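You operate a simulated robot arm through the tools that you are given. There is no shell and no other tool.

The job below is to be done with a simulated robot arm. You get a single attempt, and the scene is never put back.

## Task
Gauge the port of the blue casting, then sort it: true on the blue mat, worn on the orange.
Fine: GO to the bottom, then NO GO; worn if it drops in; gauges back, clamp open. Set down upright: green gauge, orange gauge.

It is judged by the outcome, as a careful person would: the job done as asked, and still so three seconds after it is handed in. It fails if anything else is knocked over, pushed out of place, dropped, spilled or broken.

## Robot
A 6-joint arm with a two-finger parallel gripper, fixed in place. Base frame: the origin is on the floor under the middle of its stand, x ahead of it, y to its left, z up; the work surface is at about z = 0.82. Units: m, rad, N and s.
With the tool pointing down near the work surface it reaches from about 0.28 to 0.64 m from the base axis. Its first joint turns from -2.007 to 2.007 rad. Payload 3.43 kg.
Tool frame: the origin (TCP) lies between the finger pads and is the grasp point; the fingertips stand 0.034 m ahead of it; z points along the fingers, y is the line along which they close. The gripper opens to 0.128 m. The fingers are 0.024 m wide and 0.012 m thick; the gripper's body (0.048 by 0.13 m) begins 0.096 m behind the TCP.
Orientation is told as [roll, pitch, yaw] about the base's x, y, z axes, in that order, counted from this pose: with the fingers straight down and closing along the base's y, the tool's x points along the base's -x, its y along +y and its z along -z.

## Interface
- The arm moves only by the tool move_arm. Its argument "series" is one flat list of numbers, 6 for each row, row after row: the shift along the base's x, y, z in units of 25 mm (1.0 is 25 mm), then the turn, a rotation vector about the base's x, y, z in units of 8 degrees (1.0 is 8 degrees). In form: [x, y, z, wx, wy, wz, x, y, z, wx, wy, wz, ...]. A call has 1 to 20 rows; each row shifts and turns the commanded pose from where the row before left it. "claw" is the gripper command, from -1 (shut) to 1 (fully open), values between in proportion, set as the call begins (left out, the last holds). A call with a number of a shift or a turn outside -1 to 1 is refused whole. A row lasts 0.2 s, in which the tool goes at most 0.05 m and 0.15 rad; a call with a longer step from one row to the next is refused whole, and so is a gripper value outside its range. A pose out of reach is approached as far as the arm can. The call stops where the force on the tool passes 40 N (or 10 N more than at its start, if that is more) or the arm is blocked; 0.2 s more then pass. The fingers move at their own pace (about 0.153 m/s each) and stop on an object; they squeeze with about 36 N. The grip force told is the motor's: it shows also when the fingers shut on nothing. Time passes only in rows, and 0.2 s behind the last, so rows that do not move let the fingers close. It gives the time, the measured TCP pose, the force on the tool (base axes), the opening and the grip force at its end, in the units of the frame above (readings bear some noise), with the torque about the TCP (base axes, N m) and any sound that the robot's microphone picked up.
- Cameras (640 x 400 px; columns grow to the right, rows downward): "scene" is fixed at [0.0498, -0.6522, 1.5791]; the picture's right is [0.46, -0.89, 0.00], its down [-0.78, -0.40, -0.47] and it looks along [0.42, 0.22, -0.88] (base axes); focal length 366 px, centre (320, 200). "wrist" rides on the gripper at [0.076, -0.011, -0.16] in the tool frame; the picture's right is [0.15, 0.99, 0.00], its down [-0.88, 0.13, -0.46] and it looks along [-0.45, 0.07, 0.89] (tool axes); focal length 234 px, centre (320, 200). There is no depth. A picture from a camera that has moved, and an enlarged one, comes with that camera's place and axes in the base frame and with its lens.
- grab_frame(camera): a new picture of that camera. No time passes.
- raise_lower(by): slides the trunk up (or, below 0, down) by that many m; the arm rides with it, the base frame stays. It gives what a move gives, with no picture.
- close_up(camera, box): a new picture of the part [left, top, right, bottom] of that camera's present view, enlarged. No time passes.
- sign_off(): hands the job in; it is judged then, once.

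Nothing tells you positions but the pictures and the camera data. Unless the task says otherwise, let go and move clear before handing in.

The tools are called after "Request:" as name(argument=value, ...) on one line, values as JSON. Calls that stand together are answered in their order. move_arm: Moves the arm, as the interface text tells. Its arguments: {"type":"object","properties":{"series":{"type":"array","items":{"type":"number"}},"claw":{"type":"number"}},"required":["series"]} The other tools are called the same way: raise_lower (by) moves the trunk up or down; grab_frame (camera) takes a picture; close_up (camera, box) takes an enlarged picture of a part of a camera's view; sign_off () hands the job in.

At the start:

```text
time: 0.0
position: [0.2595, -0.3763, 1.1924]
tcp_rot: [0.0, 0.0, 0.0]
wrist_force: [-0.6, -1.4, 0.4]
torque: [0.02, -0.01, 0.02]
width: 0.1282
grip_force: 0.1
trunk travel left (down, up): [-0.925, 0.065]
```

scene: 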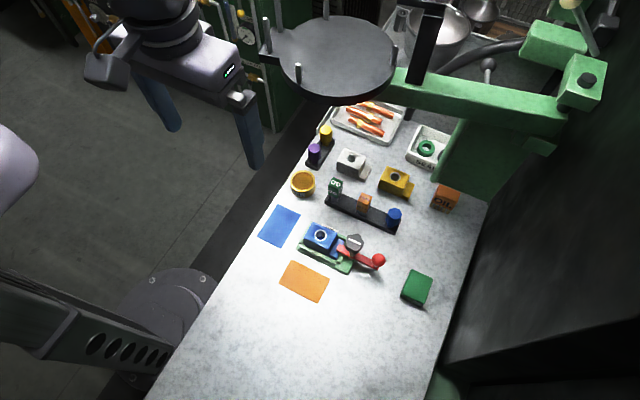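
wrist: 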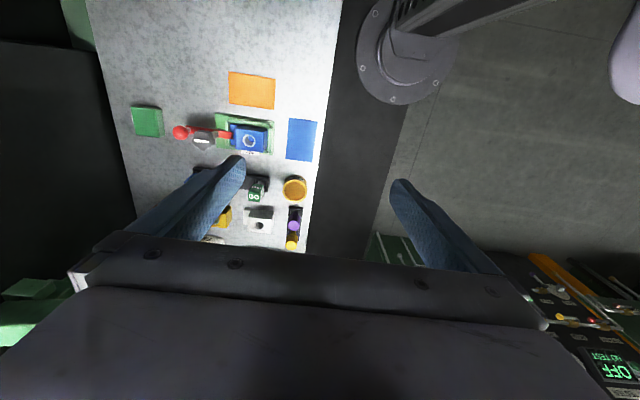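

I see a bench with a blue casting in a green clamp with a red lever, a gauge rack (green, orange and blue gauges), and blue and orange mats. First I'll take enlarged views.

Request:
close_up(camera="scene", box=[250, 160, 450, 310])

Request:
close_up(camera="scene", box=[290, 200, 400, 280])

Request:
close_up(camera="scene", box=[290, 110, 480, 240])

Request:
close_up(camera="wrist", box=[120, 60, 340, 260])

```text
2.67 times, centred on (350, 235) of scene
camera zoom: at [0.0498, -0.6522, 1.5791], right [0.46, -0.89, 0.0], down [-0.78, -0.4, -0.47], along [0.42, 0.22, -0.88], focal length 976 px, centre (240, 107)
```

zoom: 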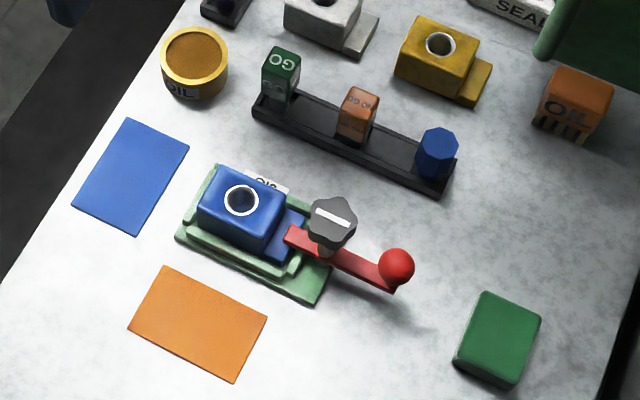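

```text
5.00 times, centred on (345, 240) of scene
camera zoom: at [0.0498, -0.6522, 1.5791], right [0.46, -0.89, 0.0], down [-0.78, -0.4, -0.47], along [0.42, 0.22, -0.88], focal length 1830 px, centre (195, 0)
```

zoom: 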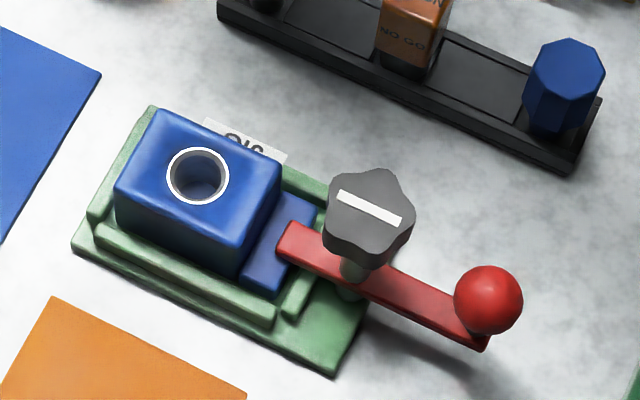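

```text
3.08 times, centred on (385, 175) of scene
camera zoom: at [0.0498, -0.6522, 1.5791], right [0.46, -0.89, 0.0], down [-0.78, -0.4, -0.47], along [0.42, 0.22, -0.88], focal length 1126 px, centre (120, 277)
```

zoom: 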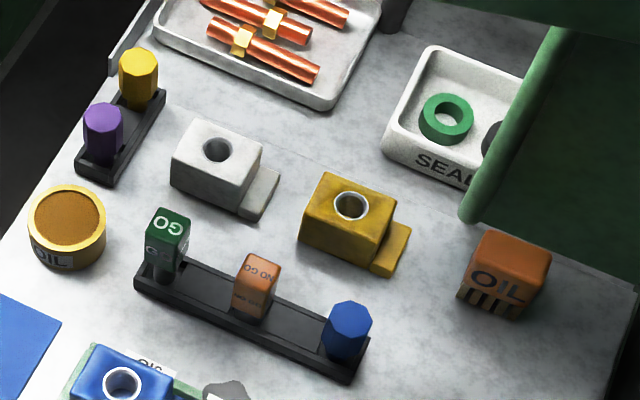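

```text
2.00 times, centred on (230, 160) of wrist
camera zoom: at [0.1841, -0.3872, 1.3513], right [-0.15, 0.99, 0.0], down [0.88, 0.13, 0.46], along [0.45, 0.07, -0.89], focal length 468 px, centre (500, 280)
```

zoom: 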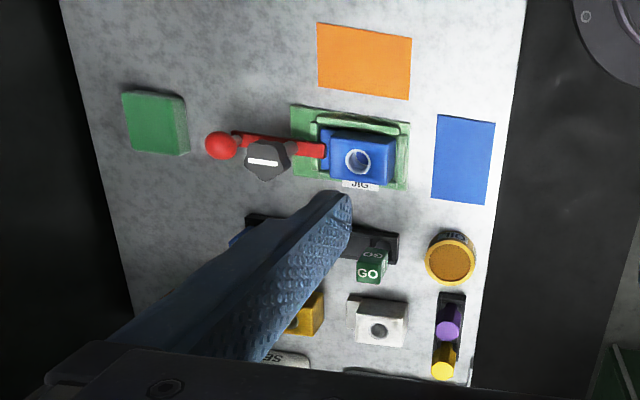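

The blue casting's port is near (0.314, -0.514). The GO gauge is near (0.43, -0.49) and the NO GO gauge is farther out. I'll move the arm to a better viewpoint, keeping away from the overhead disc, and look closer.

Request:
move_arm(series=[-0.48, -0.83, -0.5, 0, 0, 0, -0.48, -0.83, -0.5, 0, 0, 0, -0.48, -0.83, -0.5, 0, 0, 0, -0.48, -0.83, -0.5, 0, 0, 0, -0.48, -0.83, -0.5, 0, 0, 0], claw=1)

Request:
grab_frame(camera="wrist")

Request:
grab_frame(camera="scene")

```text
time: 1.2
position: [0.2001, -0.4837, 1.128]
tcp_rot: [-0.001, -0.001, -0.001]
wrist_force: [-1.2, -0.2, -0.4]
torque: [-0.02, -0.02, 0.03]
width: 0.128
grip_force: 0.0
trunk travel left (down, up): [-0.925, 0.065]
```

```text
taken
camera wrist: at [0.124, -0.4934, 1.289], right [-0.15, 0.99, 0.0], down [0.88, 0.13, 0.46], along [0.45, 0.07, -0.89], focal length 234 px, centre (320, 200)
```

wrist: 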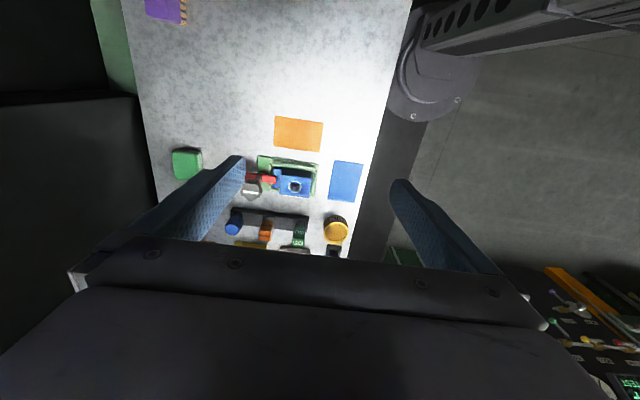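

```text
taken
```

scene: 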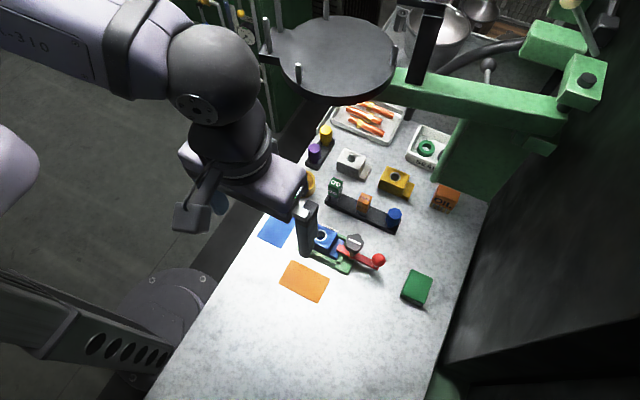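

The view is clear. I'll enlarge the clamp, casting and rack from the wrist camera.

Request:
close_up(camera="wrist", box=[220, 140, 370, 260])

Request:
close_up(camera="scene", box=[320, 160, 420, 240])

Request:
close_up(camera="scene", box=[310, 220, 390, 280])

Request:
close_up(camera="scene", box=[250, 0, 640, 220])

```text
3.33 times, centred on (295, 200) of wrist
camera zoom: at [0.124, -0.4934, 1.289], right [-0.15, 0.99, 0.0], down [0.88, 0.13, 0.46], along [0.45, 0.07, -0.89], focal length 781 px, centre (403, 200)
```

zoom: 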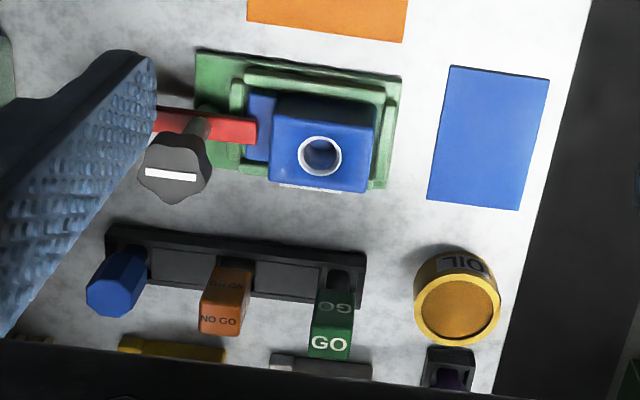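

```text
5.00 times, centred on (370, 200) of scene
camera zoom: at [0.0498, -0.6522, 1.5791], right [0.46, -0.89, 0.0], down [-0.78, -0.4, -0.47], along [0.42, 0.22, -0.88], focal length 1830 px, centre (70, 200)
```

zoom: 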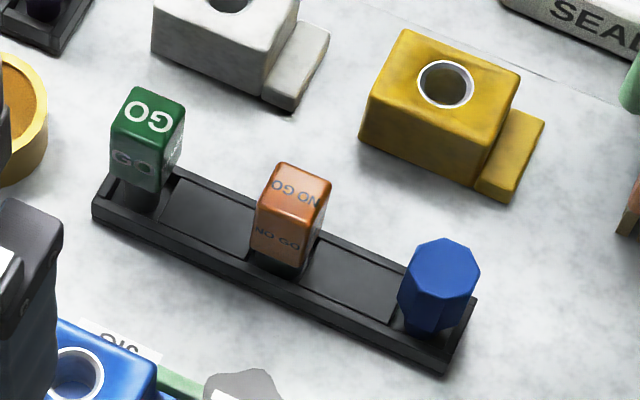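

```text
6.67 times, centred on (350, 250) of scene
camera zoom: at [0.0498, -0.6522, 1.5791], right [0.46, -0.89, 0.0], down [-0.78, -0.4, -0.47], along [0.42, 0.22, -0.88], focal length 2440 px, centre (120, -133)
```

zoom: 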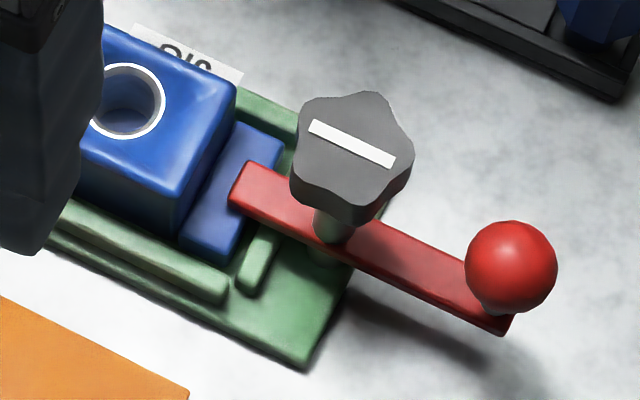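

```text
1.64 times, centred on (445, 110) of scene
camera zoom: at [0.0498, -0.6522, 1.5791], right [0.46, -0.89, 0.0], down [-0.78, -0.4, -0.47], along [0.42, 0.22, -0.88], focal length 601 px, centre (115, 348)
```

zoom: 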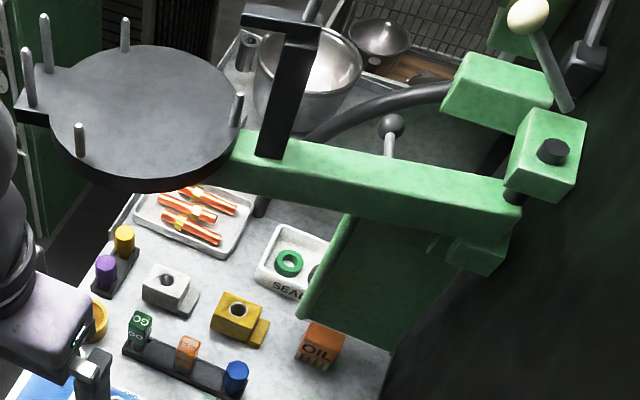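

There's a green machine with an overhead disc beyond the rack, and I need its height before reaching near it. I'll tilt the tool so the wrist camera looks forward.

Request:
move_arm(series=[0, 0, 0, 0, -1, 0, 0, 0, 0, 0, -1, 0, 0, 0, 0, 0, -1, 0, 0, 0, 0, 0, -1, 0, 0, 0, 0, 0, -1, 0, 0, 0, 0, 0, -1, 0])

Request:
grab_frame(camera="wrist")

```text
time: 2.6
position: [0.2002, -0.4816, 1.1296]
tcp_rot: [-0.002, -0.839, 0.004]
wrist_force: [0.2, 0.4, 0.1]
torque: [0.02, 0.02, 0.0]
width: 0.128
grip_force: 0.1
trunk travel left (down, up): [-0.925, 0.065]
```

```text
taken
camera wrist: at [0.0303, -0.492, 1.1797], right [-0.1, 0.99, -0.11], down [0.25, 0.13, 0.96], along [0.96, 0.07, -0.26], focal length 234 px, centre (320, 200)
```

wrist: 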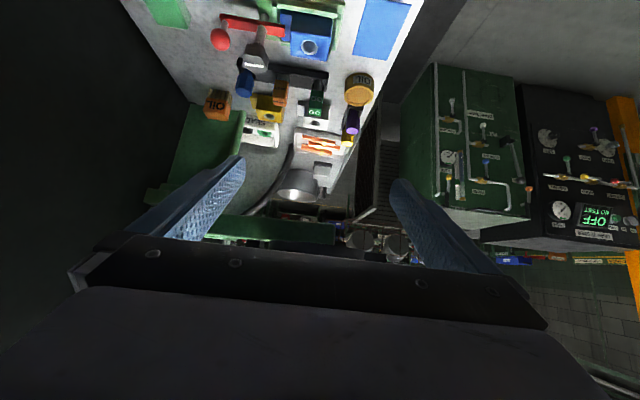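

Request:
close_up(camera="wrist", box=[140, 120, 440, 270])

Request:
close_up(camera="wrist", box=[200, 0, 400, 160])

Request:
grab_frame(camera="scene")

```text
2.13 times, centred on (290, 195) of wrist
camera zoom: at [0.0303, -0.492, 1.1797], right [-0.1, 0.99, -0.11], down [0.25, 0.13, 0.96], along [0.96, 0.07, -0.26], focal length 500 px, centre (384, 211)
```

zoom: 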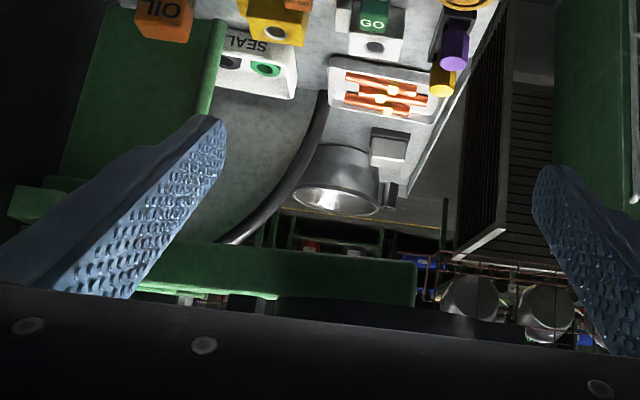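

```text
2.50 times, centred on (300, 80) of wrist
camera zoom: at [0.0303, -0.492, 1.1797], right [-0.1, 0.99, -0.11], down [0.25, 0.13, 0.96], along [0.96, 0.07, -0.26], focal length 585 px, centre (370, 500)
```

zoom: 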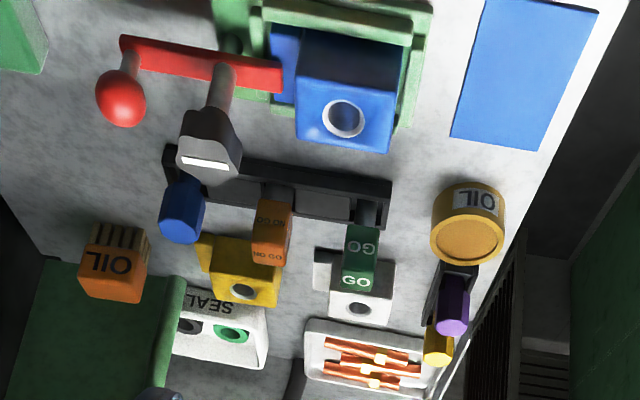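

```text
taken
```

scene: 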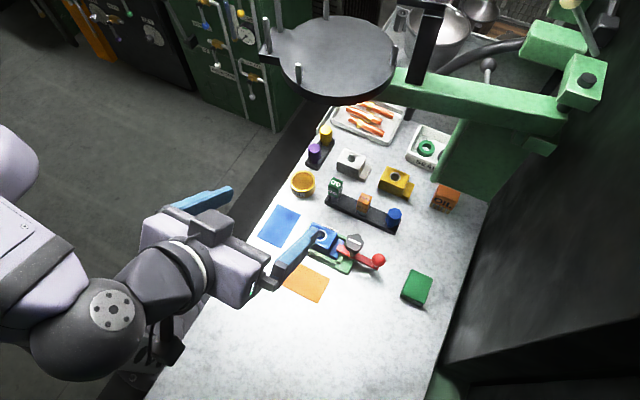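

The disc is at about z ≈ 1.15, centred near (0.50, -0.45), right above the GO gauge. I'll have to approach the rack with a tilted tool from the base side, so I'm zooming in on the gauges and clamp to see their shapes.

Request:
close_up(camera="wrist", box=[250, 50, 340, 106])

Request:
close_up(camera="wrist", box=[200, 0, 360, 80])

Request:
close_up(camera="scene", box=[320, 172, 360, 208])

Request:
close_up(camera="scene", box=[345, 185, 405, 235])

```text
7.11 times, centred on (295, 78) of wrist
camera zoom: at [0.0303, -0.492, 1.1797], right [-0.1, 0.99, -0.11], down [0.25, 0.13, 0.96], along [0.96, 0.07, -0.26], focal length 1665 px, centre (498, 1068)
```

zoom: 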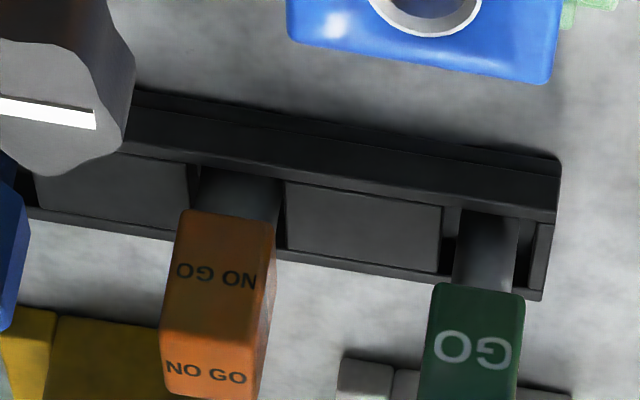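

```text
4.00 times, centred on (280, 40) of wrist
camera zoom: at [0.0303, -0.492, 1.1797], right [-0.1, 0.99, -0.11], down [0.25, 0.13, 0.96], along [0.96, 0.07, -0.26], focal length 937 px, centre (480, 840)
```

zoom: 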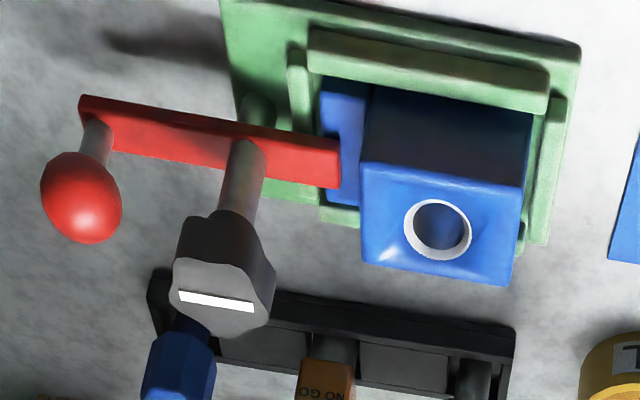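

```text
11.11 times, centred on (340, 190) of scene
camera zoom: at [0.0498, -0.6522, 1.5791], right [0.46, -0.89, 0.0], down [-0.78, -0.4, -0.47], along [0.42, 0.22, -0.88], focal length 4067 px, centre (98, 311)
```

zoom: 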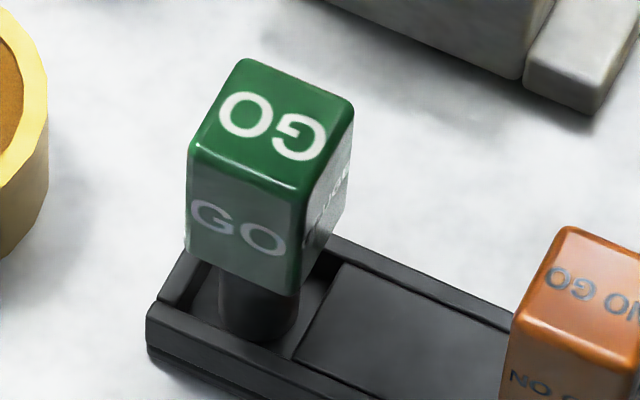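

```text
8.00 times, centred on (375, 210) of scene
camera zoom: at [0.0498, -0.6522, 1.5791], right [0.46, -0.89, 0.0], down [-0.78, -0.4, -0.47], along [0.42, 0.22, -0.88], focal length 2928 px, centre (-120, 120)
```

zoom: 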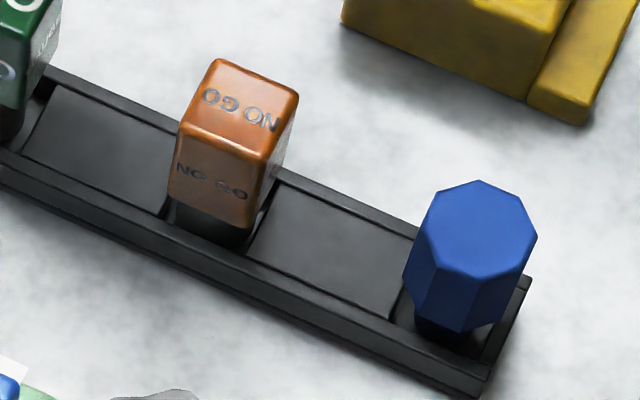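

The gauges are square coloured heads about 24 mm wide on round steel plugs, standing in rack pockets. I'll zoom in further to compare the plugs with the bore.

Request:
close_up(camera="wrist", box=[268, 66, 300, 86])

Request:
close_up(camera="wrist", box=[305, 72, 337, 92])

Request:
close_up(camera="wrist", box=[290, 35, 340, 66])

Request:
close_up(camera="scene", box=[300, 218, 348, 248])

```text
16.00 times, centred on (284, 76) of wrist
camera zoom: at [0.0303, -0.492, 1.1797], right [-0.1, 0.99, -0.11], down [0.25, 0.13, 0.96], along [0.96, 0.07, -0.26], focal length 3747 px, centre (896, 2184)
```

zoom: 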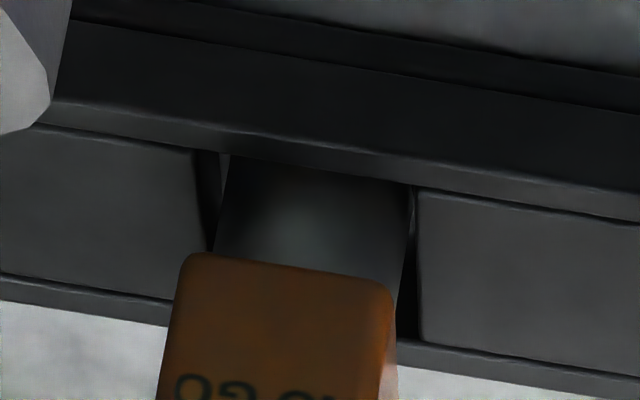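

```text
16.00 times, centred on (321, 82) of wrist
camera zoom: at [0.0303, -0.492, 1.1797], right [-0.1, 0.99, -0.11], down [0.25, 0.13, 0.96], along [0.96, 0.07, -0.26], focal length 3747 px, centre (304, 2088)
```

zoom: 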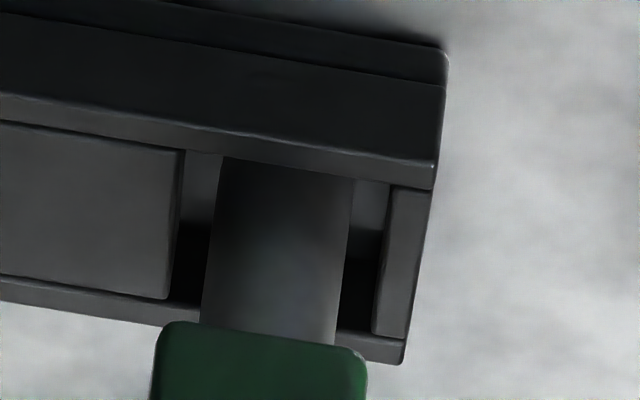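

```text
12.80 times, centred on (315, 50) of wrist
camera zoom: at [0.0303, -0.492, 1.1797], right [-0.1, 0.99, -0.11], down [0.25, 0.13, 0.96], along [0.96, 0.07, -0.26], focal length 2997 px, centre (384, 2114)
```

zoom: 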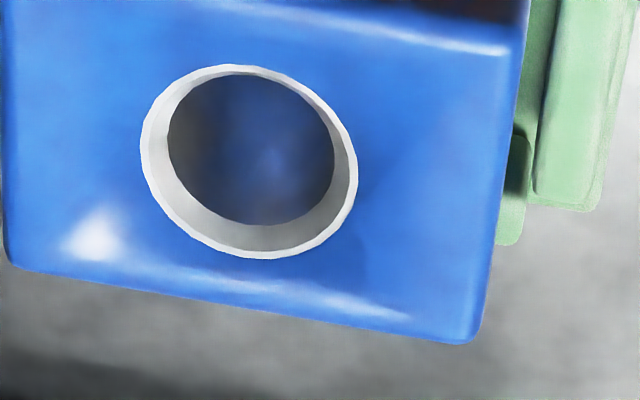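

```text
13.33 times, centred on (324, 233) of scene
camera zoom: at [0.0498, -0.6522, 1.5791], right [0.46, -0.89, 0.0], down [-0.78, -0.4, -0.47], along [0.42, 0.22, -0.88], focal length 4880 px, centre (267, -240)
```

zoom: 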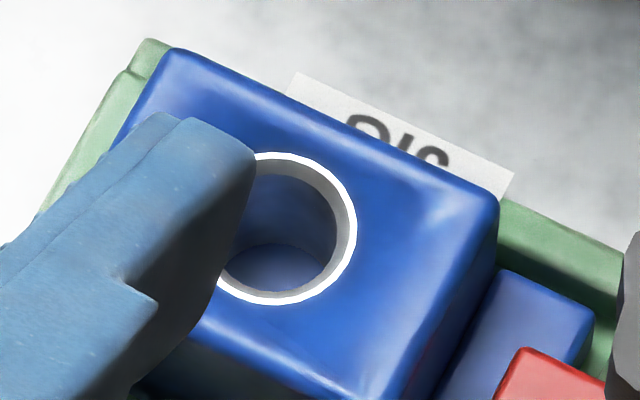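

Rough measurements so far:

| Item | Position | Size |
|---|---|---|
| GO head top | (0.418, -0.495, 0.906) | head about 24×24×40 mm |
| NO GO head | about (0.414, -0.566) | similar head |
| Port | (0.311, -0.516), casting top z ≈ 0.875 | – |
| Star knob | (0.311, -0.59) | – |
| Lever ball | (0.312, -0.644, 0.887) | – |

I'll keep the 48° tilt so the wrist stays clear of the disc, and move to a pre-approach toward the GO gauge with a narrower opening.

Request:
move_arm(series=[0.61, -0.134, -0.956, 0, 0, 0, 0.61, -0.134, -0.956, 0, 0, 0, 0.61, -0.134, -0.956, 0, 0, 0, 0.61, -0.134, -0.956, 0, 0, 0, 0, 0, 0, 0, 0, 0], claw=-0.1)

Request:
grab_frame(camera="wrist")

Request:
grab_frame(camera="scene")

```text
time: 3.8
position: [0.263, -0.4902, 1.0334]
tcp_rot: [-0.001, -0.838, 0.001]
wrist_force: [0.1, 0.4, 0.1]
torque: [0.02, 0.01, -0.04]
width: 0.0576
grip_force: 0.1
trunk travel left (down, up): [-0.925, 0.065]
```

```text
taken
camera wrist: at [0.092, -0.5014, 1.0849], right [-0.1, 0.99, -0.11], down [0.25, 0.13, 0.96], along [0.96, 0.07, -0.26], focal length 234 px, centre (320, 200)
```

wrist: 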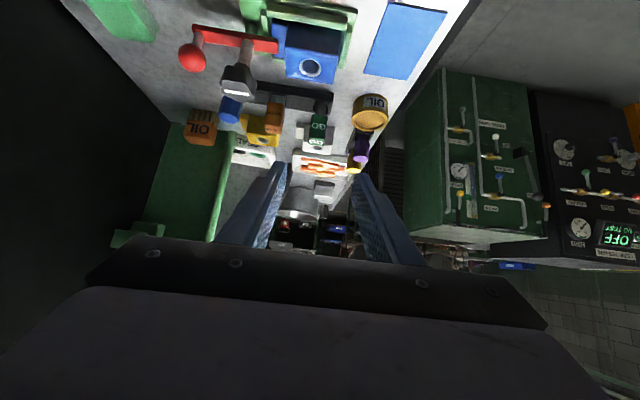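

```text
taken
```

scene: 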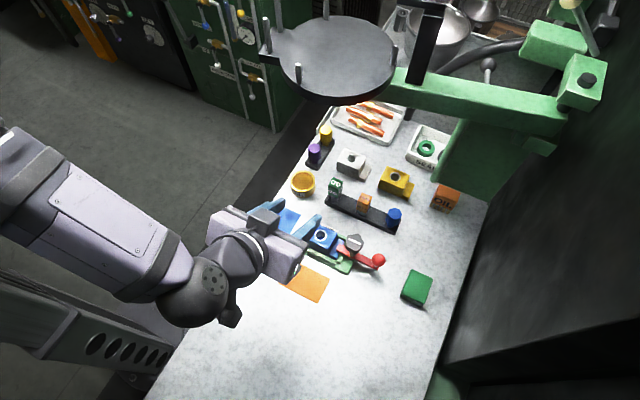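

Request:
close_up(camera="wrist", box=[240, 70, 360, 145])

Request:
close_up(camera="wrist", box=[150, 0, 370, 120])

```text
5.33 times, centred on (300, 108) of wrist
camera zoom: at [0.092, -0.5014, 1.0849], right [-0.1, 0.99, -0.11], down [0.25, 0.13, 0.96], along [0.96, 0.07, -0.26], focal length 1249 px, centre (427, 693)
```

zoom: 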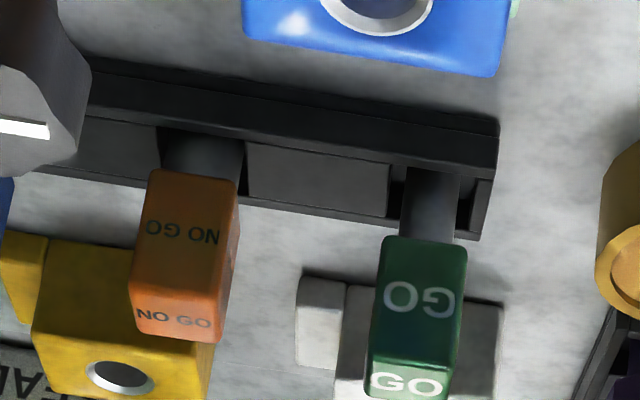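

```text
2.91 times, centred on (260, 60) of wrist
camera zoom: at [0.092, -0.5014, 1.0849], right [-0.1, 0.99, -0.11], down [0.25, 0.13, 0.96], along [0.96, 0.07, -0.26], focal length 681 px, centre (494, 607)
```

zoom: 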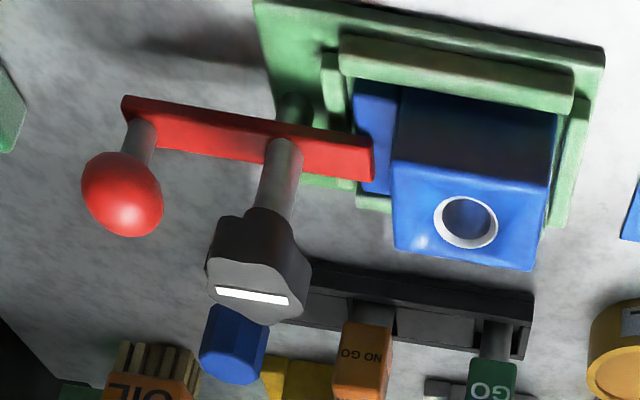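

GO head: x ≈ 0.406–0.430, y ≈ -0.494, z ≈ 0.867–0.906. I'll approach along the tool axis most of the way, then check.

Request:
move_arm(series=[0.84, -0.029, -0.739, 0, 0, 0, 0.84, -0.029, -0.739, 0, 0, 0, 0.84, -0.029, -0.739, 0, 0, 0, 0.84, -0.029, -0.739, 0, 0, 0, 0.84, -0.029, -0.739, 0, 0, 0, 0, 0, 0, 0, 0, 0])

Request:
grab_frame(camera="wrist")

Request:
grab_frame(camera="scene")

```text
time: 5.2
position: [0.3662, -0.4969, 0.9399]
tcp_rot: [-0.002, -0.838, 0.002]
wrist_force: [-0.5, -0.4, 0.3]
torque: [0.02, 0.03, 0.0]
width: 0.0578
grip_force: 0.0
trunk travel left (down, up): [-0.925, 0.065]
```

```text
taken
camera wrist: at [0.1964, -0.508, 0.991], right [-0.1, 0.99, -0.11], down [0.25, 0.13, 0.96], along [0.96, 0.07, -0.26], focal length 234 px, centre (320, 200)
```

wrist: 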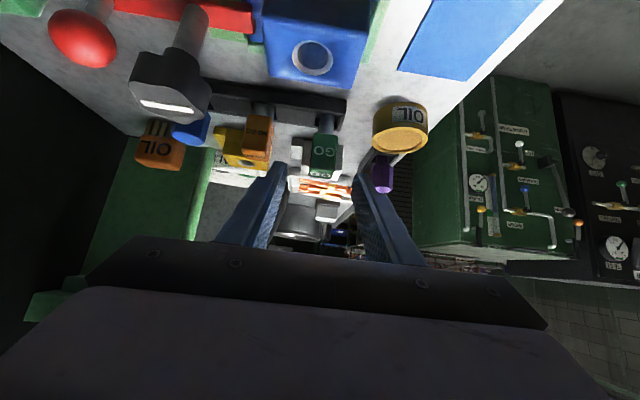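

```text
taken
```

scene: 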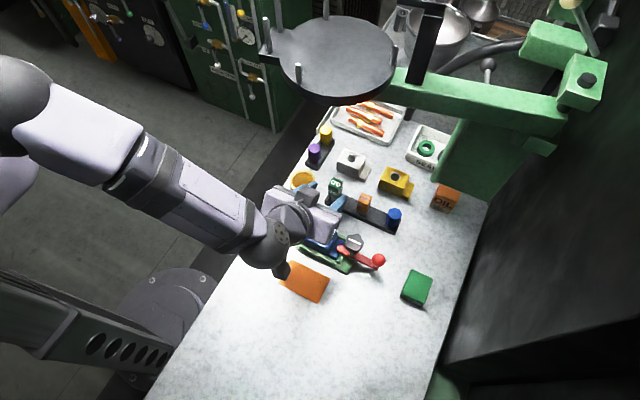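

Request:
close_up(camera="wrist", box=[230, 90, 410, 200])

Request:
close_up(camera="scene", box=[270, 165, 390, 240])

```text
3.56 times, centred on (320, 145) of wrist
camera zoom: at [0.1964, -0.508, 0.991], right [-0.1, 0.99, -0.11], down [0.25, 0.13, 0.96], along [0.96, 0.07, -0.26], focal length 833 px, centre (320, 396)
```

zoom: 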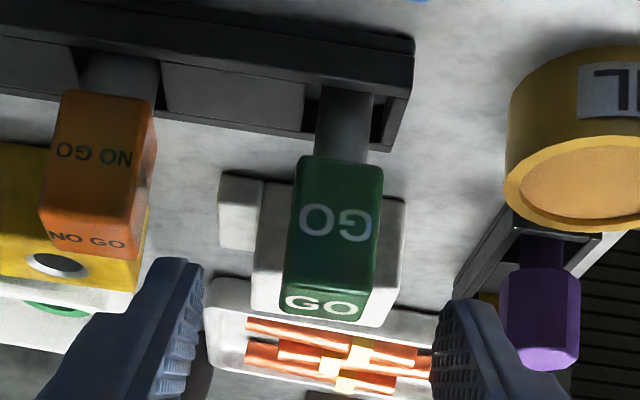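

```text
5.33 times, centred on (330, 202) of scene
camera zoom: at [0.0498, -0.6522, 1.5791], right [0.46, -0.89, 0.0], down [-0.78, -0.4, -0.47], along [0.42, 0.22, -0.88], focal length 1952 px, centre (267, 187)
```

zoom: 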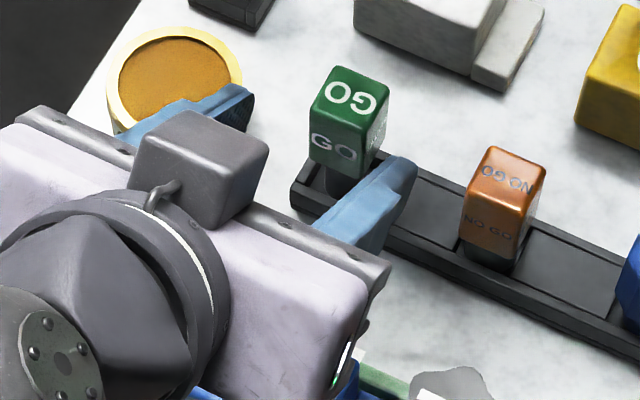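

The gauge is centred between the fingers within about 3 mm, and the oil can is clear of the outer finger. Moving in to grasp the GO head.

Request:
move_arm(series=[0.61, 0.04, -0.513, 0, 0, 0, 0.61, 0.04, -0.513, 0, 0, 0, 0.61, 0.04, -0.513, 0, 0, 0, 0, 0, 0, 0, 0, 0])

Request:
close_up(camera="wrist", box=[230, 90, 410, 200])

Request:
close_up(camera="scene", box=[290, 155, 390, 225])

```text
time: 6.2
position: [0.4114, -0.4948, 0.9028]
tcp_rot: [-0.001, -0.837, 0.002]
wrist_force: [-0.2, -0.8, -0.2]
torque: [-0.03, 0.01, 0.01]
width: 0.0578
grip_force: 0.0
trunk travel left (down, up): [-0.925, 0.065]
```

```text
3.56 times, centred on (320, 145) of wrist
camera zoom: at [0.2422, -0.5051, 0.9526], right [-0.1, 0.99, -0.11], down [0.25, 0.13, 0.96], along [0.96, 0.07, -0.26], focal length 833 px, centre (320, 396)
```

zoom: 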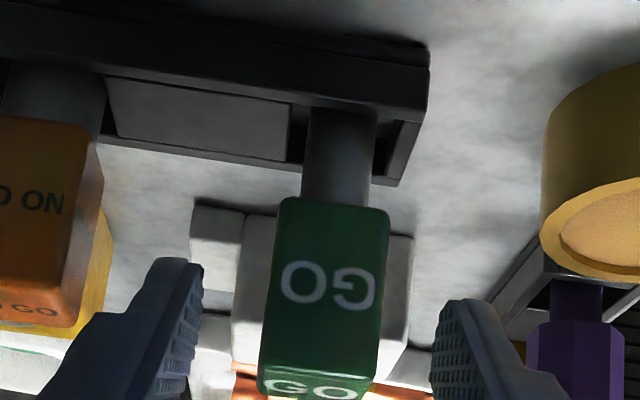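

```text
5.71 times, centred on (340, 190) of scene
camera zoom: at [0.0498, -0.6522, 1.5791], right [0.46, -0.89, 0.0], down [-0.78, -0.4, -0.47], along [0.42, 0.22, -0.88], focal length 2091 px, centre (206, 257)
```

zoom: 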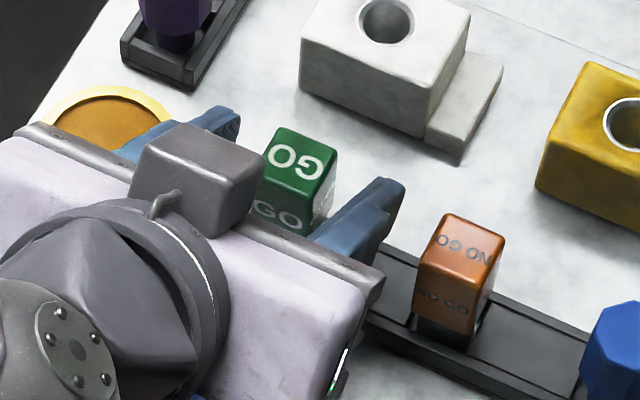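

The fingers straddle the GO head evenly. Closing.

Request:
move_arm(series=[0, 0, 0, 0, 0, 0, 0, 0, 0, 0, 0, 0, 0, 0, 0, 0, 0, 0, 0, 0, 0, 0, 0, 0], claw=-1)

Request:
close_up(camera="wrist", box=[230, 90, 410, 200])

```text
time: 7.2
position: [0.411, -0.4947, 0.9025]
tcp_rot: [-0.002, -0.838, 0.002]
wrist_force: [-0.7, 0.9, 0.8]
torque: [0.0, 0.03, 0.01]
width: 0.0252
grip_force: 36.1
trunk travel left (down, up): [-0.925, 0.065]
```

```text
3.56 times, centred on (320, 145) of wrist
camera zoom: at [0.2423, -0.5052, 0.9527], right [-0.1, 0.99, -0.11], down [0.25, 0.13, 0.96], along [0.96, 0.07, -0.26], focal length 833 px, centre (320, 396)
```

zoom: 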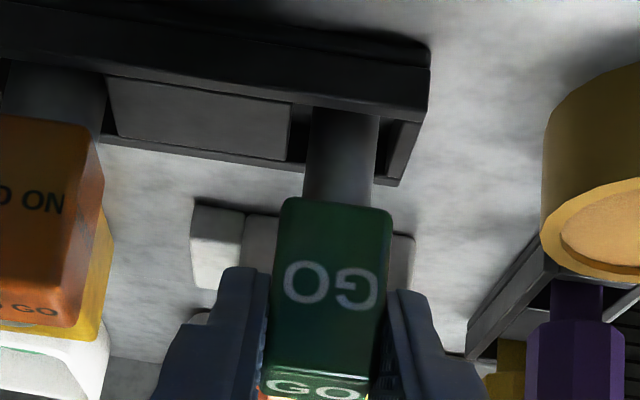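

The GO gauge is held at 25 mm width. Lifting straight up and checking.

Request:
move_arm(series=[0, 0, 0.4, 0, 0, 0, 0, 0, 0.8, 0, 0, 0, 0, 0, 0.8, 0, 0, 0, 0, 0, 0.4, 0, 0, 0, 0, 0, 0, 0, 0, 0])

Request:
grab_frame(camera="wrist")

Request:
close_up(camera="scene", box=[270, 145, 390, 225])

```text
time: 8.4
position: [0.4101, -0.4936, 0.9617]
tcp_rot: [0.0, -0.837, -0.001]
wrist_force: [0.0, 0.3, -0.7]
torque: [0.02, 0.03, 0.01]
width: 0.0252
grip_force: 36.2
trunk travel left (down, up): [-0.925, 0.065]
```

```text
taken
camera wrist: at [0.241, -0.5042, 1.0121], right [-0.1, 0.99, -0.11], down [0.25, 0.13, 0.96], along [0.96, 0.07, -0.26], focal length 234 px, centre (320, 200)
```

wrist: 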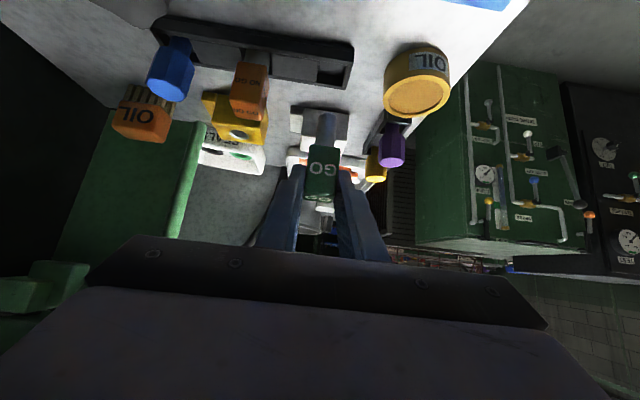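

```text
5.00 times, centred on (330, 185) of scene
camera zoom: at [0.0498, -0.6522, 1.5791], right [0.46, -0.89, 0.0], down [-0.78, -0.4, -0.47], along [0.42, 0.22, -0.88], focal length 1830 px, centre (270, 275)
```

zoom: 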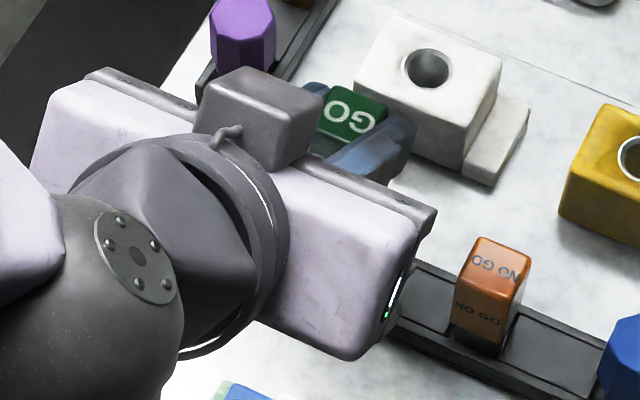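

Request:
close_up(camera="wrist", box=[270, 90, 370, 220])

Request:
close_up(camera="wrist", box=[140, 10, 380, 130])

```text
3.08 times, centred on (320, 155) of wrist
camera zoom: at [0.241, -0.5042, 1.0121], right [-0.1, 0.99, -0.11], down [0.25, 0.13, 0.96], along [0.96, 0.07, -0.26], focal length 720 px, centre (320, 338)
```

zoom: 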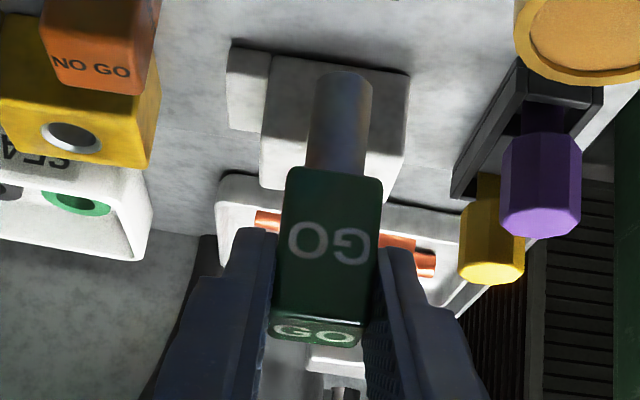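

```text
2.67 times, centred on (260, 70) of wrist
camera zoom: at [0.241, -0.5042, 1.0121], right [-0.1, 0.99, -0.11], down [0.25, 0.13, 0.96], along [0.96, 0.07, -0.26], focal length 624 px, centre (480, 547)
```

zoom: 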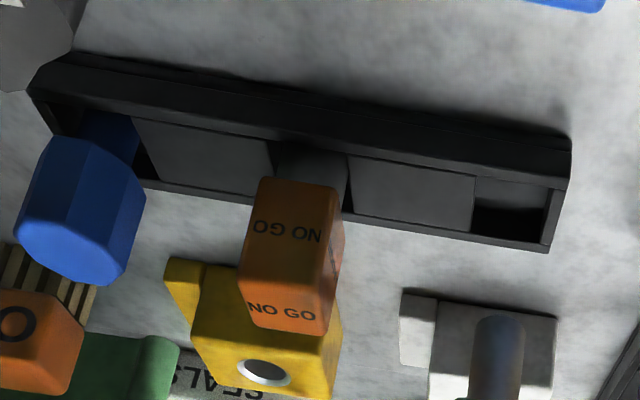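

The GO gauge is cleanly lifted: its plug is about 32 mm long and 18 mm in diameter, and its bottom is about 69 mm below the TCP. I'll carry it over the port at a safe height.

Request:
move_arm(series=[0, 0, 0.96, 0, 0, 0, -0.848, -0.176, 0, 0, 0, 0, -0.848, -0.176, 0, 0, 0, 0, -0.848, -0.176, 0, 0, 0, 0, -0.848, -0.176, 0, 0, 0, 0, -0.848, -0.176, 0, 0, 0, 0, 0, 0, 0, 0, 0, 0, 0, 0, 0, 0, 0, 0])

Request:
grab_frame(camera="wrist")

Request:
grab_frame(camera="scene")

Request:
close_up(camera="wrist", box=[240, 60, 400, 200])

```text
time: 10.2
position: [0.3057, -0.5192, 0.9831]
tcp_rot: [-0.001, -0.839, 0.001]
wrist_force: [0.1, 0.1, -0.4]
torque: [0.01, -0.01, 0.0]
width: 0.0246
grip_force: 36.2
trunk travel left (down, up): [-0.925, 0.065]
```

```text
taken
camera wrist: at [0.136, -0.5285, 1.0347], right [-0.1, 0.99, -0.11], down [0.25, 0.13, 0.96], along [0.96, 0.07, -0.26], focal length 234 px, centre (320, 200)
```

wrist: 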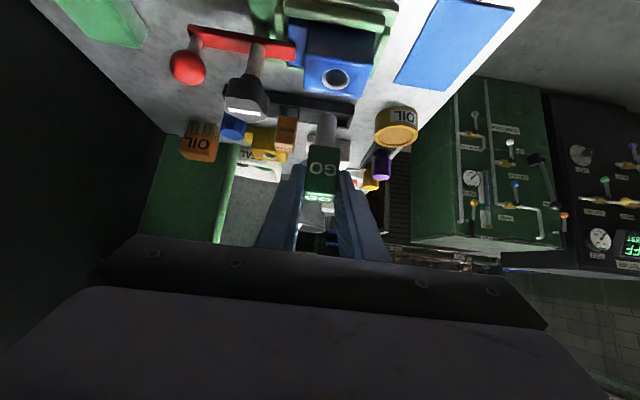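

```text
taken
```

scene: 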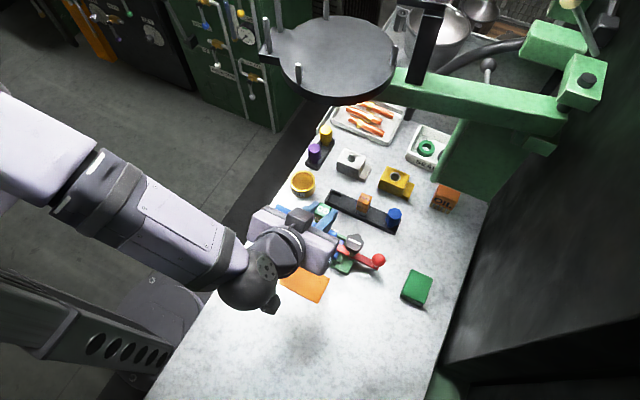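

```text
2.86 times, centred on (320, 130) of wrist
camera zoom: at [0.136, -0.5285, 1.0347], right [-0.1, 0.99, -0.11], down [0.25, 0.13, 0.96], along [0.96, 0.07, -0.26], focal length 669 px, centre (320, 400)
```

zoom: 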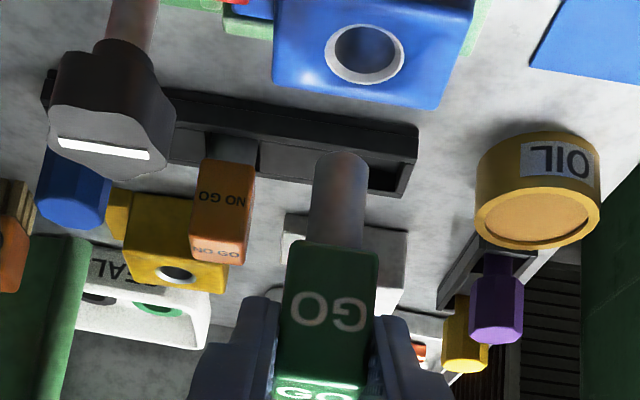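

The port ring and plug are both visible. From this view the port is near (0.310, -0.515), so I'll shift slightly and lower the plug to just above the port for a direct comparison.

Request:
move_arm(series=[-0.09, 0.07, -0.68, 0, 0, 0, -0.09, 0.07, -0.68, 0, 0, 0, 0, 0, 0, 0, 0, 0])

Request:
close_up(camera="wrist", box=[270, 70, 390, 160])

Request:
close_up(camera="scene", box=[260, 190, 400, 290])

```text
time: 11.0
position: [0.3011, -0.5122, 0.9514]
tcp_rot: [-0.002, -0.838, 0.0]
wrist_force: [-0.2, 0.4, -1.1]
torque: [0.02, 0.01, 0.02]
width: 0.0249
grip_force: 35.0
trunk travel left (down, up): [-0.925, 0.065]
```

```text
4.44 times, centred on (330, 115) of wrist
camera zoom: at [0.1309, -0.5243, 1.0011], right [-0.1, 0.99, -0.11], down [0.25, 0.13, 0.96], along [0.96, 0.07, -0.26], focal length 1041 px, centre (276, 578)
```

zoom: 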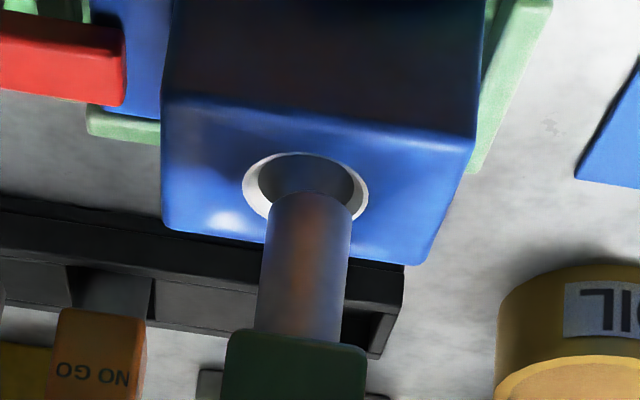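

```text
4.00 times, centred on (330, 240) of scene
camera zoom: at [0.0498, -0.6522, 1.5791], right [0.46, -0.89, 0.0], down [-0.78, -0.4, -0.47], along [0.42, 0.22, -0.88], focal length 1464 px, centre (280, 40)
```

zoom: 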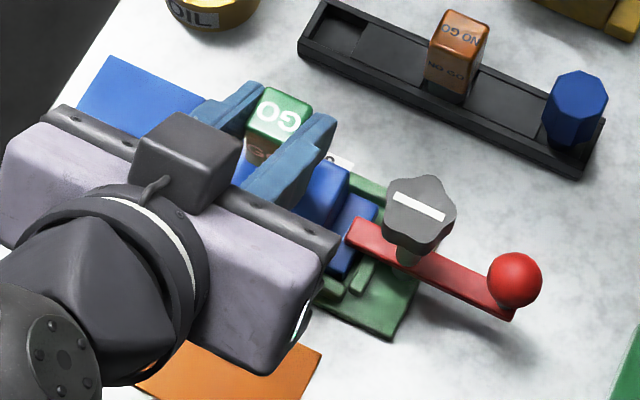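

The plug (about 16 mm) is smaller than the bore (about 19 mm) and appears aligned within about 1–2 mm. Lowering gently.

Request:
move_arm(series=[0.03, 0, -0.15, 0, 0, 0, 0, 0, -0.15, 0, 0, 0, 0, 0, -0.15, 0, 0, 0, 0, 0, 0, 0, 0, 0])

Request:
close_up(camera="wrist", box=[270, 70, 390, 160])

```text
time: 12.0
position: [0.3019, -0.5129, 0.9397]
tcp_rot: [-0.003, -0.837, 0.001]
wrist_force: [-0.7, 0.1, -0.8]
torque: [-0.02, 0.05, 0.03]
width: 0.0251
grip_force: 35.8
trunk travel left (down, up): [-0.925, 0.065]
```

```text
4.44 times, centred on (330, 115) of wrist
camera zoom: at [0.1327, -0.5243, 0.9904], right [-0.1, 0.99, -0.11], down [0.25, 0.13, 0.96], along [0.96, 0.07, -0.26], focal length 1041 px, centre (276, 578)
```

zoom: 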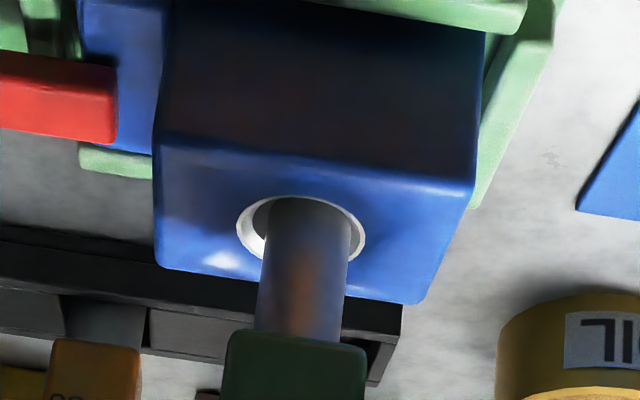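

The plug is entering the ring and sits slightly toward +y. I'll nudge it about -1.3 mm in y and continue down in small steps.

Request:
move_arm(series=[0, -0.05, 0, 0, 0, 0, 0, 0, -0.12, 0, 0, 0, 0, 0, -0.12, 0, 0, 0, 0, 0, -0.12, 0, 0, 0, 0, 0, 0, 0, 0, 0])

Request:
close_up(camera="wrist", box=[270, 70, 390, 160])

```text
time: 13.2
position: [0.3013, -0.5133, 0.9324]
tcp_rot: [-0.001, -0.838, 0.003]
wrist_force: [0.4, 0.0, -0.8]
torque: [-0.04, 0.01, 0.0]
width: 0.0249
grip_force: 36.2
trunk travel left (down, up): [-0.925, 0.065]
```

```text
4.44 times, centred on (330, 115) of wrist
camera zoom: at [0.1319, -0.5245, 0.983], right [-0.1, 0.99, -0.11], down [0.25, 0.13, 0.96], along [0.96, 0.07, -0.26], focal length 1041 px, centre (276, 578)
```

zoom: 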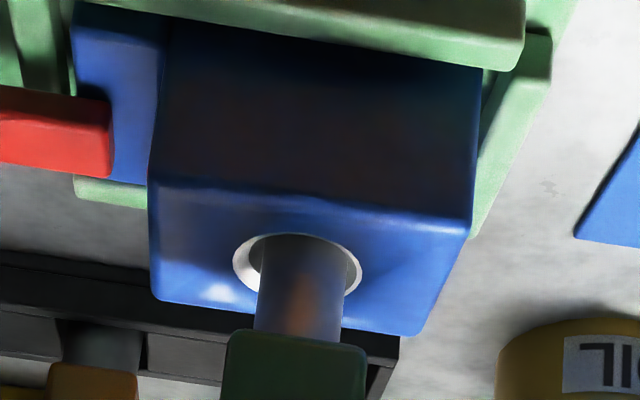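

Request:
move_arm(series=[0, -0.04, -0.1, 0, 0, 0, 0, 0, -0.1, 0, 0, 0, 0, 0, -0.1, 0, 0, 0, 0, 0, -0.1, 0, 0, 0, 0, 0, 0, 0, 0, 0])

Request:
close_up(camera="wrist", box=[270, 80, 390, 170])

```text
time: 14.4
position: [0.3022, -0.514, 0.9234]
tcp_rot: [0.0, -0.838, 0.002]
wrist_force: [-0.1, 0.3, -0.5]
torque: [0.0, 0.0, -0.02]
width: 0.0251
grip_force: 36.3
trunk travel left (down, up): [-0.925, 0.065]
```

```text
4.44 times, centred on (330, 125) of wrist
camera zoom: at [0.1328, -0.5257, 0.9736], right [-0.1, 0.99, -0.11], down [0.25, 0.13, 0.96], along [0.96, 0.07, -0.26], focal length 1041 px, centre (276, 533)
```

zoom: 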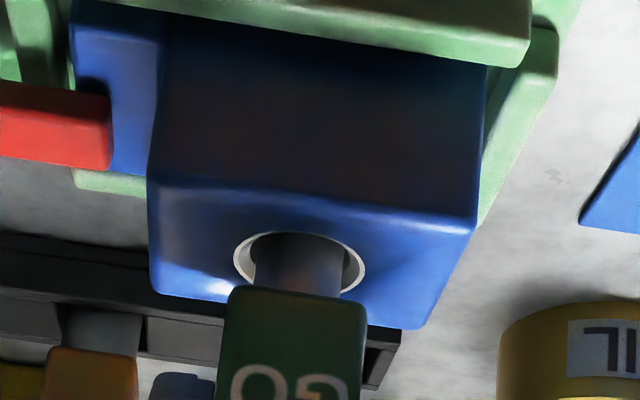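

Request:
move_arm(series=[0, 0, -0.08, 0, 0, 0, 0, 0, -0.08, 0, 0, 0, 0, 0, -0.08, 0, 0, 0, 0, 0, 0, 0, 0, 0])

Request:
close_up(camera="wrist", box=[270, 80, 390, 170])

```text
time: 15.4
position: [0.3037, -0.5152, 0.916]
tcp_rot: [-0.001, -0.838, 0.001]
wrist_force: [-1.0, 0.5, -0.6]
torque: [0.0, 0.01, -0.01]
width: 0.0247
grip_force: 35.9
trunk travel left (down, up): [-0.925, 0.065]
```

```text
4.44 times, centred on (330, 125) of wrist
camera zoom: at [0.1331, -0.526, 0.9669], right [-0.1, 0.99, -0.11], down [0.25, 0.13, 0.96], along [0.96, 0.07, -0.26], focal length 1041 px, centre (276, 533)
```

zoom: 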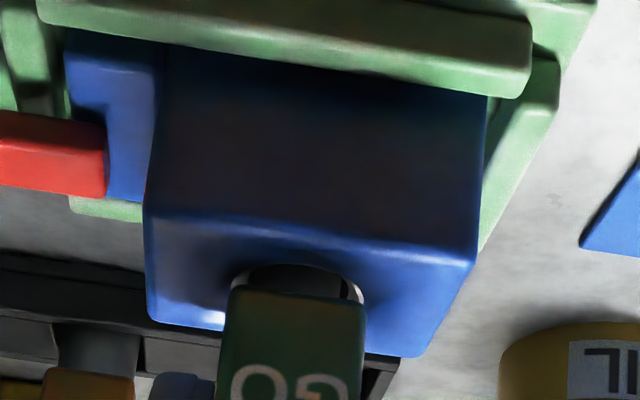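

Request:
move_arm(series=[0, 0, -0.05, 0, 0, 0, 0, 0, -0.05, 0, 0, 0, 0, 0, -0.05, 0, 0, 0, 0, 0, -0.05, 0, 0, 0, 0, 0, -0.05, 0, 0, 0, 0, 0, -0.05, 0, 0, 0])

Request:
close_up(camera="wrist", box=[270, 80, 390, 170])

Request:
close_up(camera="scene", box=[280, 190, 400, 280])

```text
time: 16.8
position: [0.3021, -0.5151, 0.9133]
tcp_rot: [-0.007, -0.845, 0.007]
wrist_force: [1.0, 2.1, 30.1]
torque: [0.1, -0.43, 0.04]
width: 0.0252
grip_force: 35.4
trunk travel left (down, up): [-0.925, 0.065]
```

```text
4.44 times, centred on (330, 125) of wrist
camera zoom: at [0.1319, -0.5257, 0.9632], right [-0.1, 0.99, -0.11], down [0.24, 0.14, 0.96], along [0.96, 0.07, -0.25], focal length 1041 px, centre (276, 533)
```

zoom: 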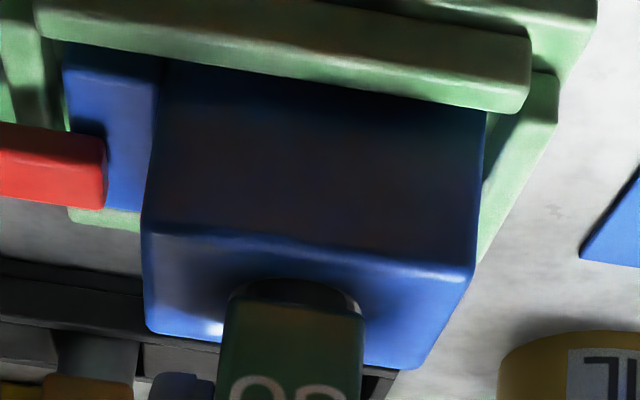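

```text
4.44 times, centred on (340, 235) of scene
camera zoom: at [0.0498, -0.6522, 1.5791], right [0.46, -0.89, 0.0], down [-0.78, -0.4, -0.47], along [0.42, 0.22, -0.88], focal length 1627 px, centre (231, 44)
```

zoom: 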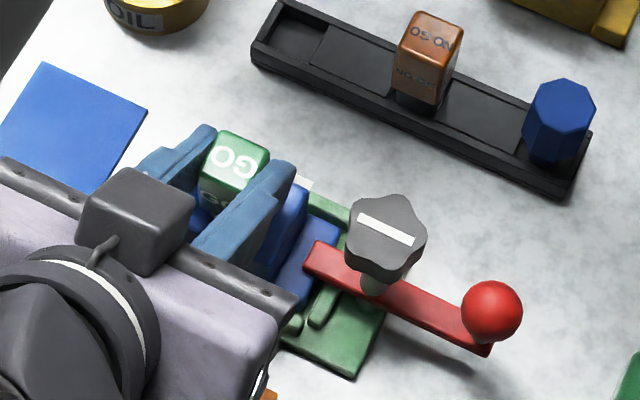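

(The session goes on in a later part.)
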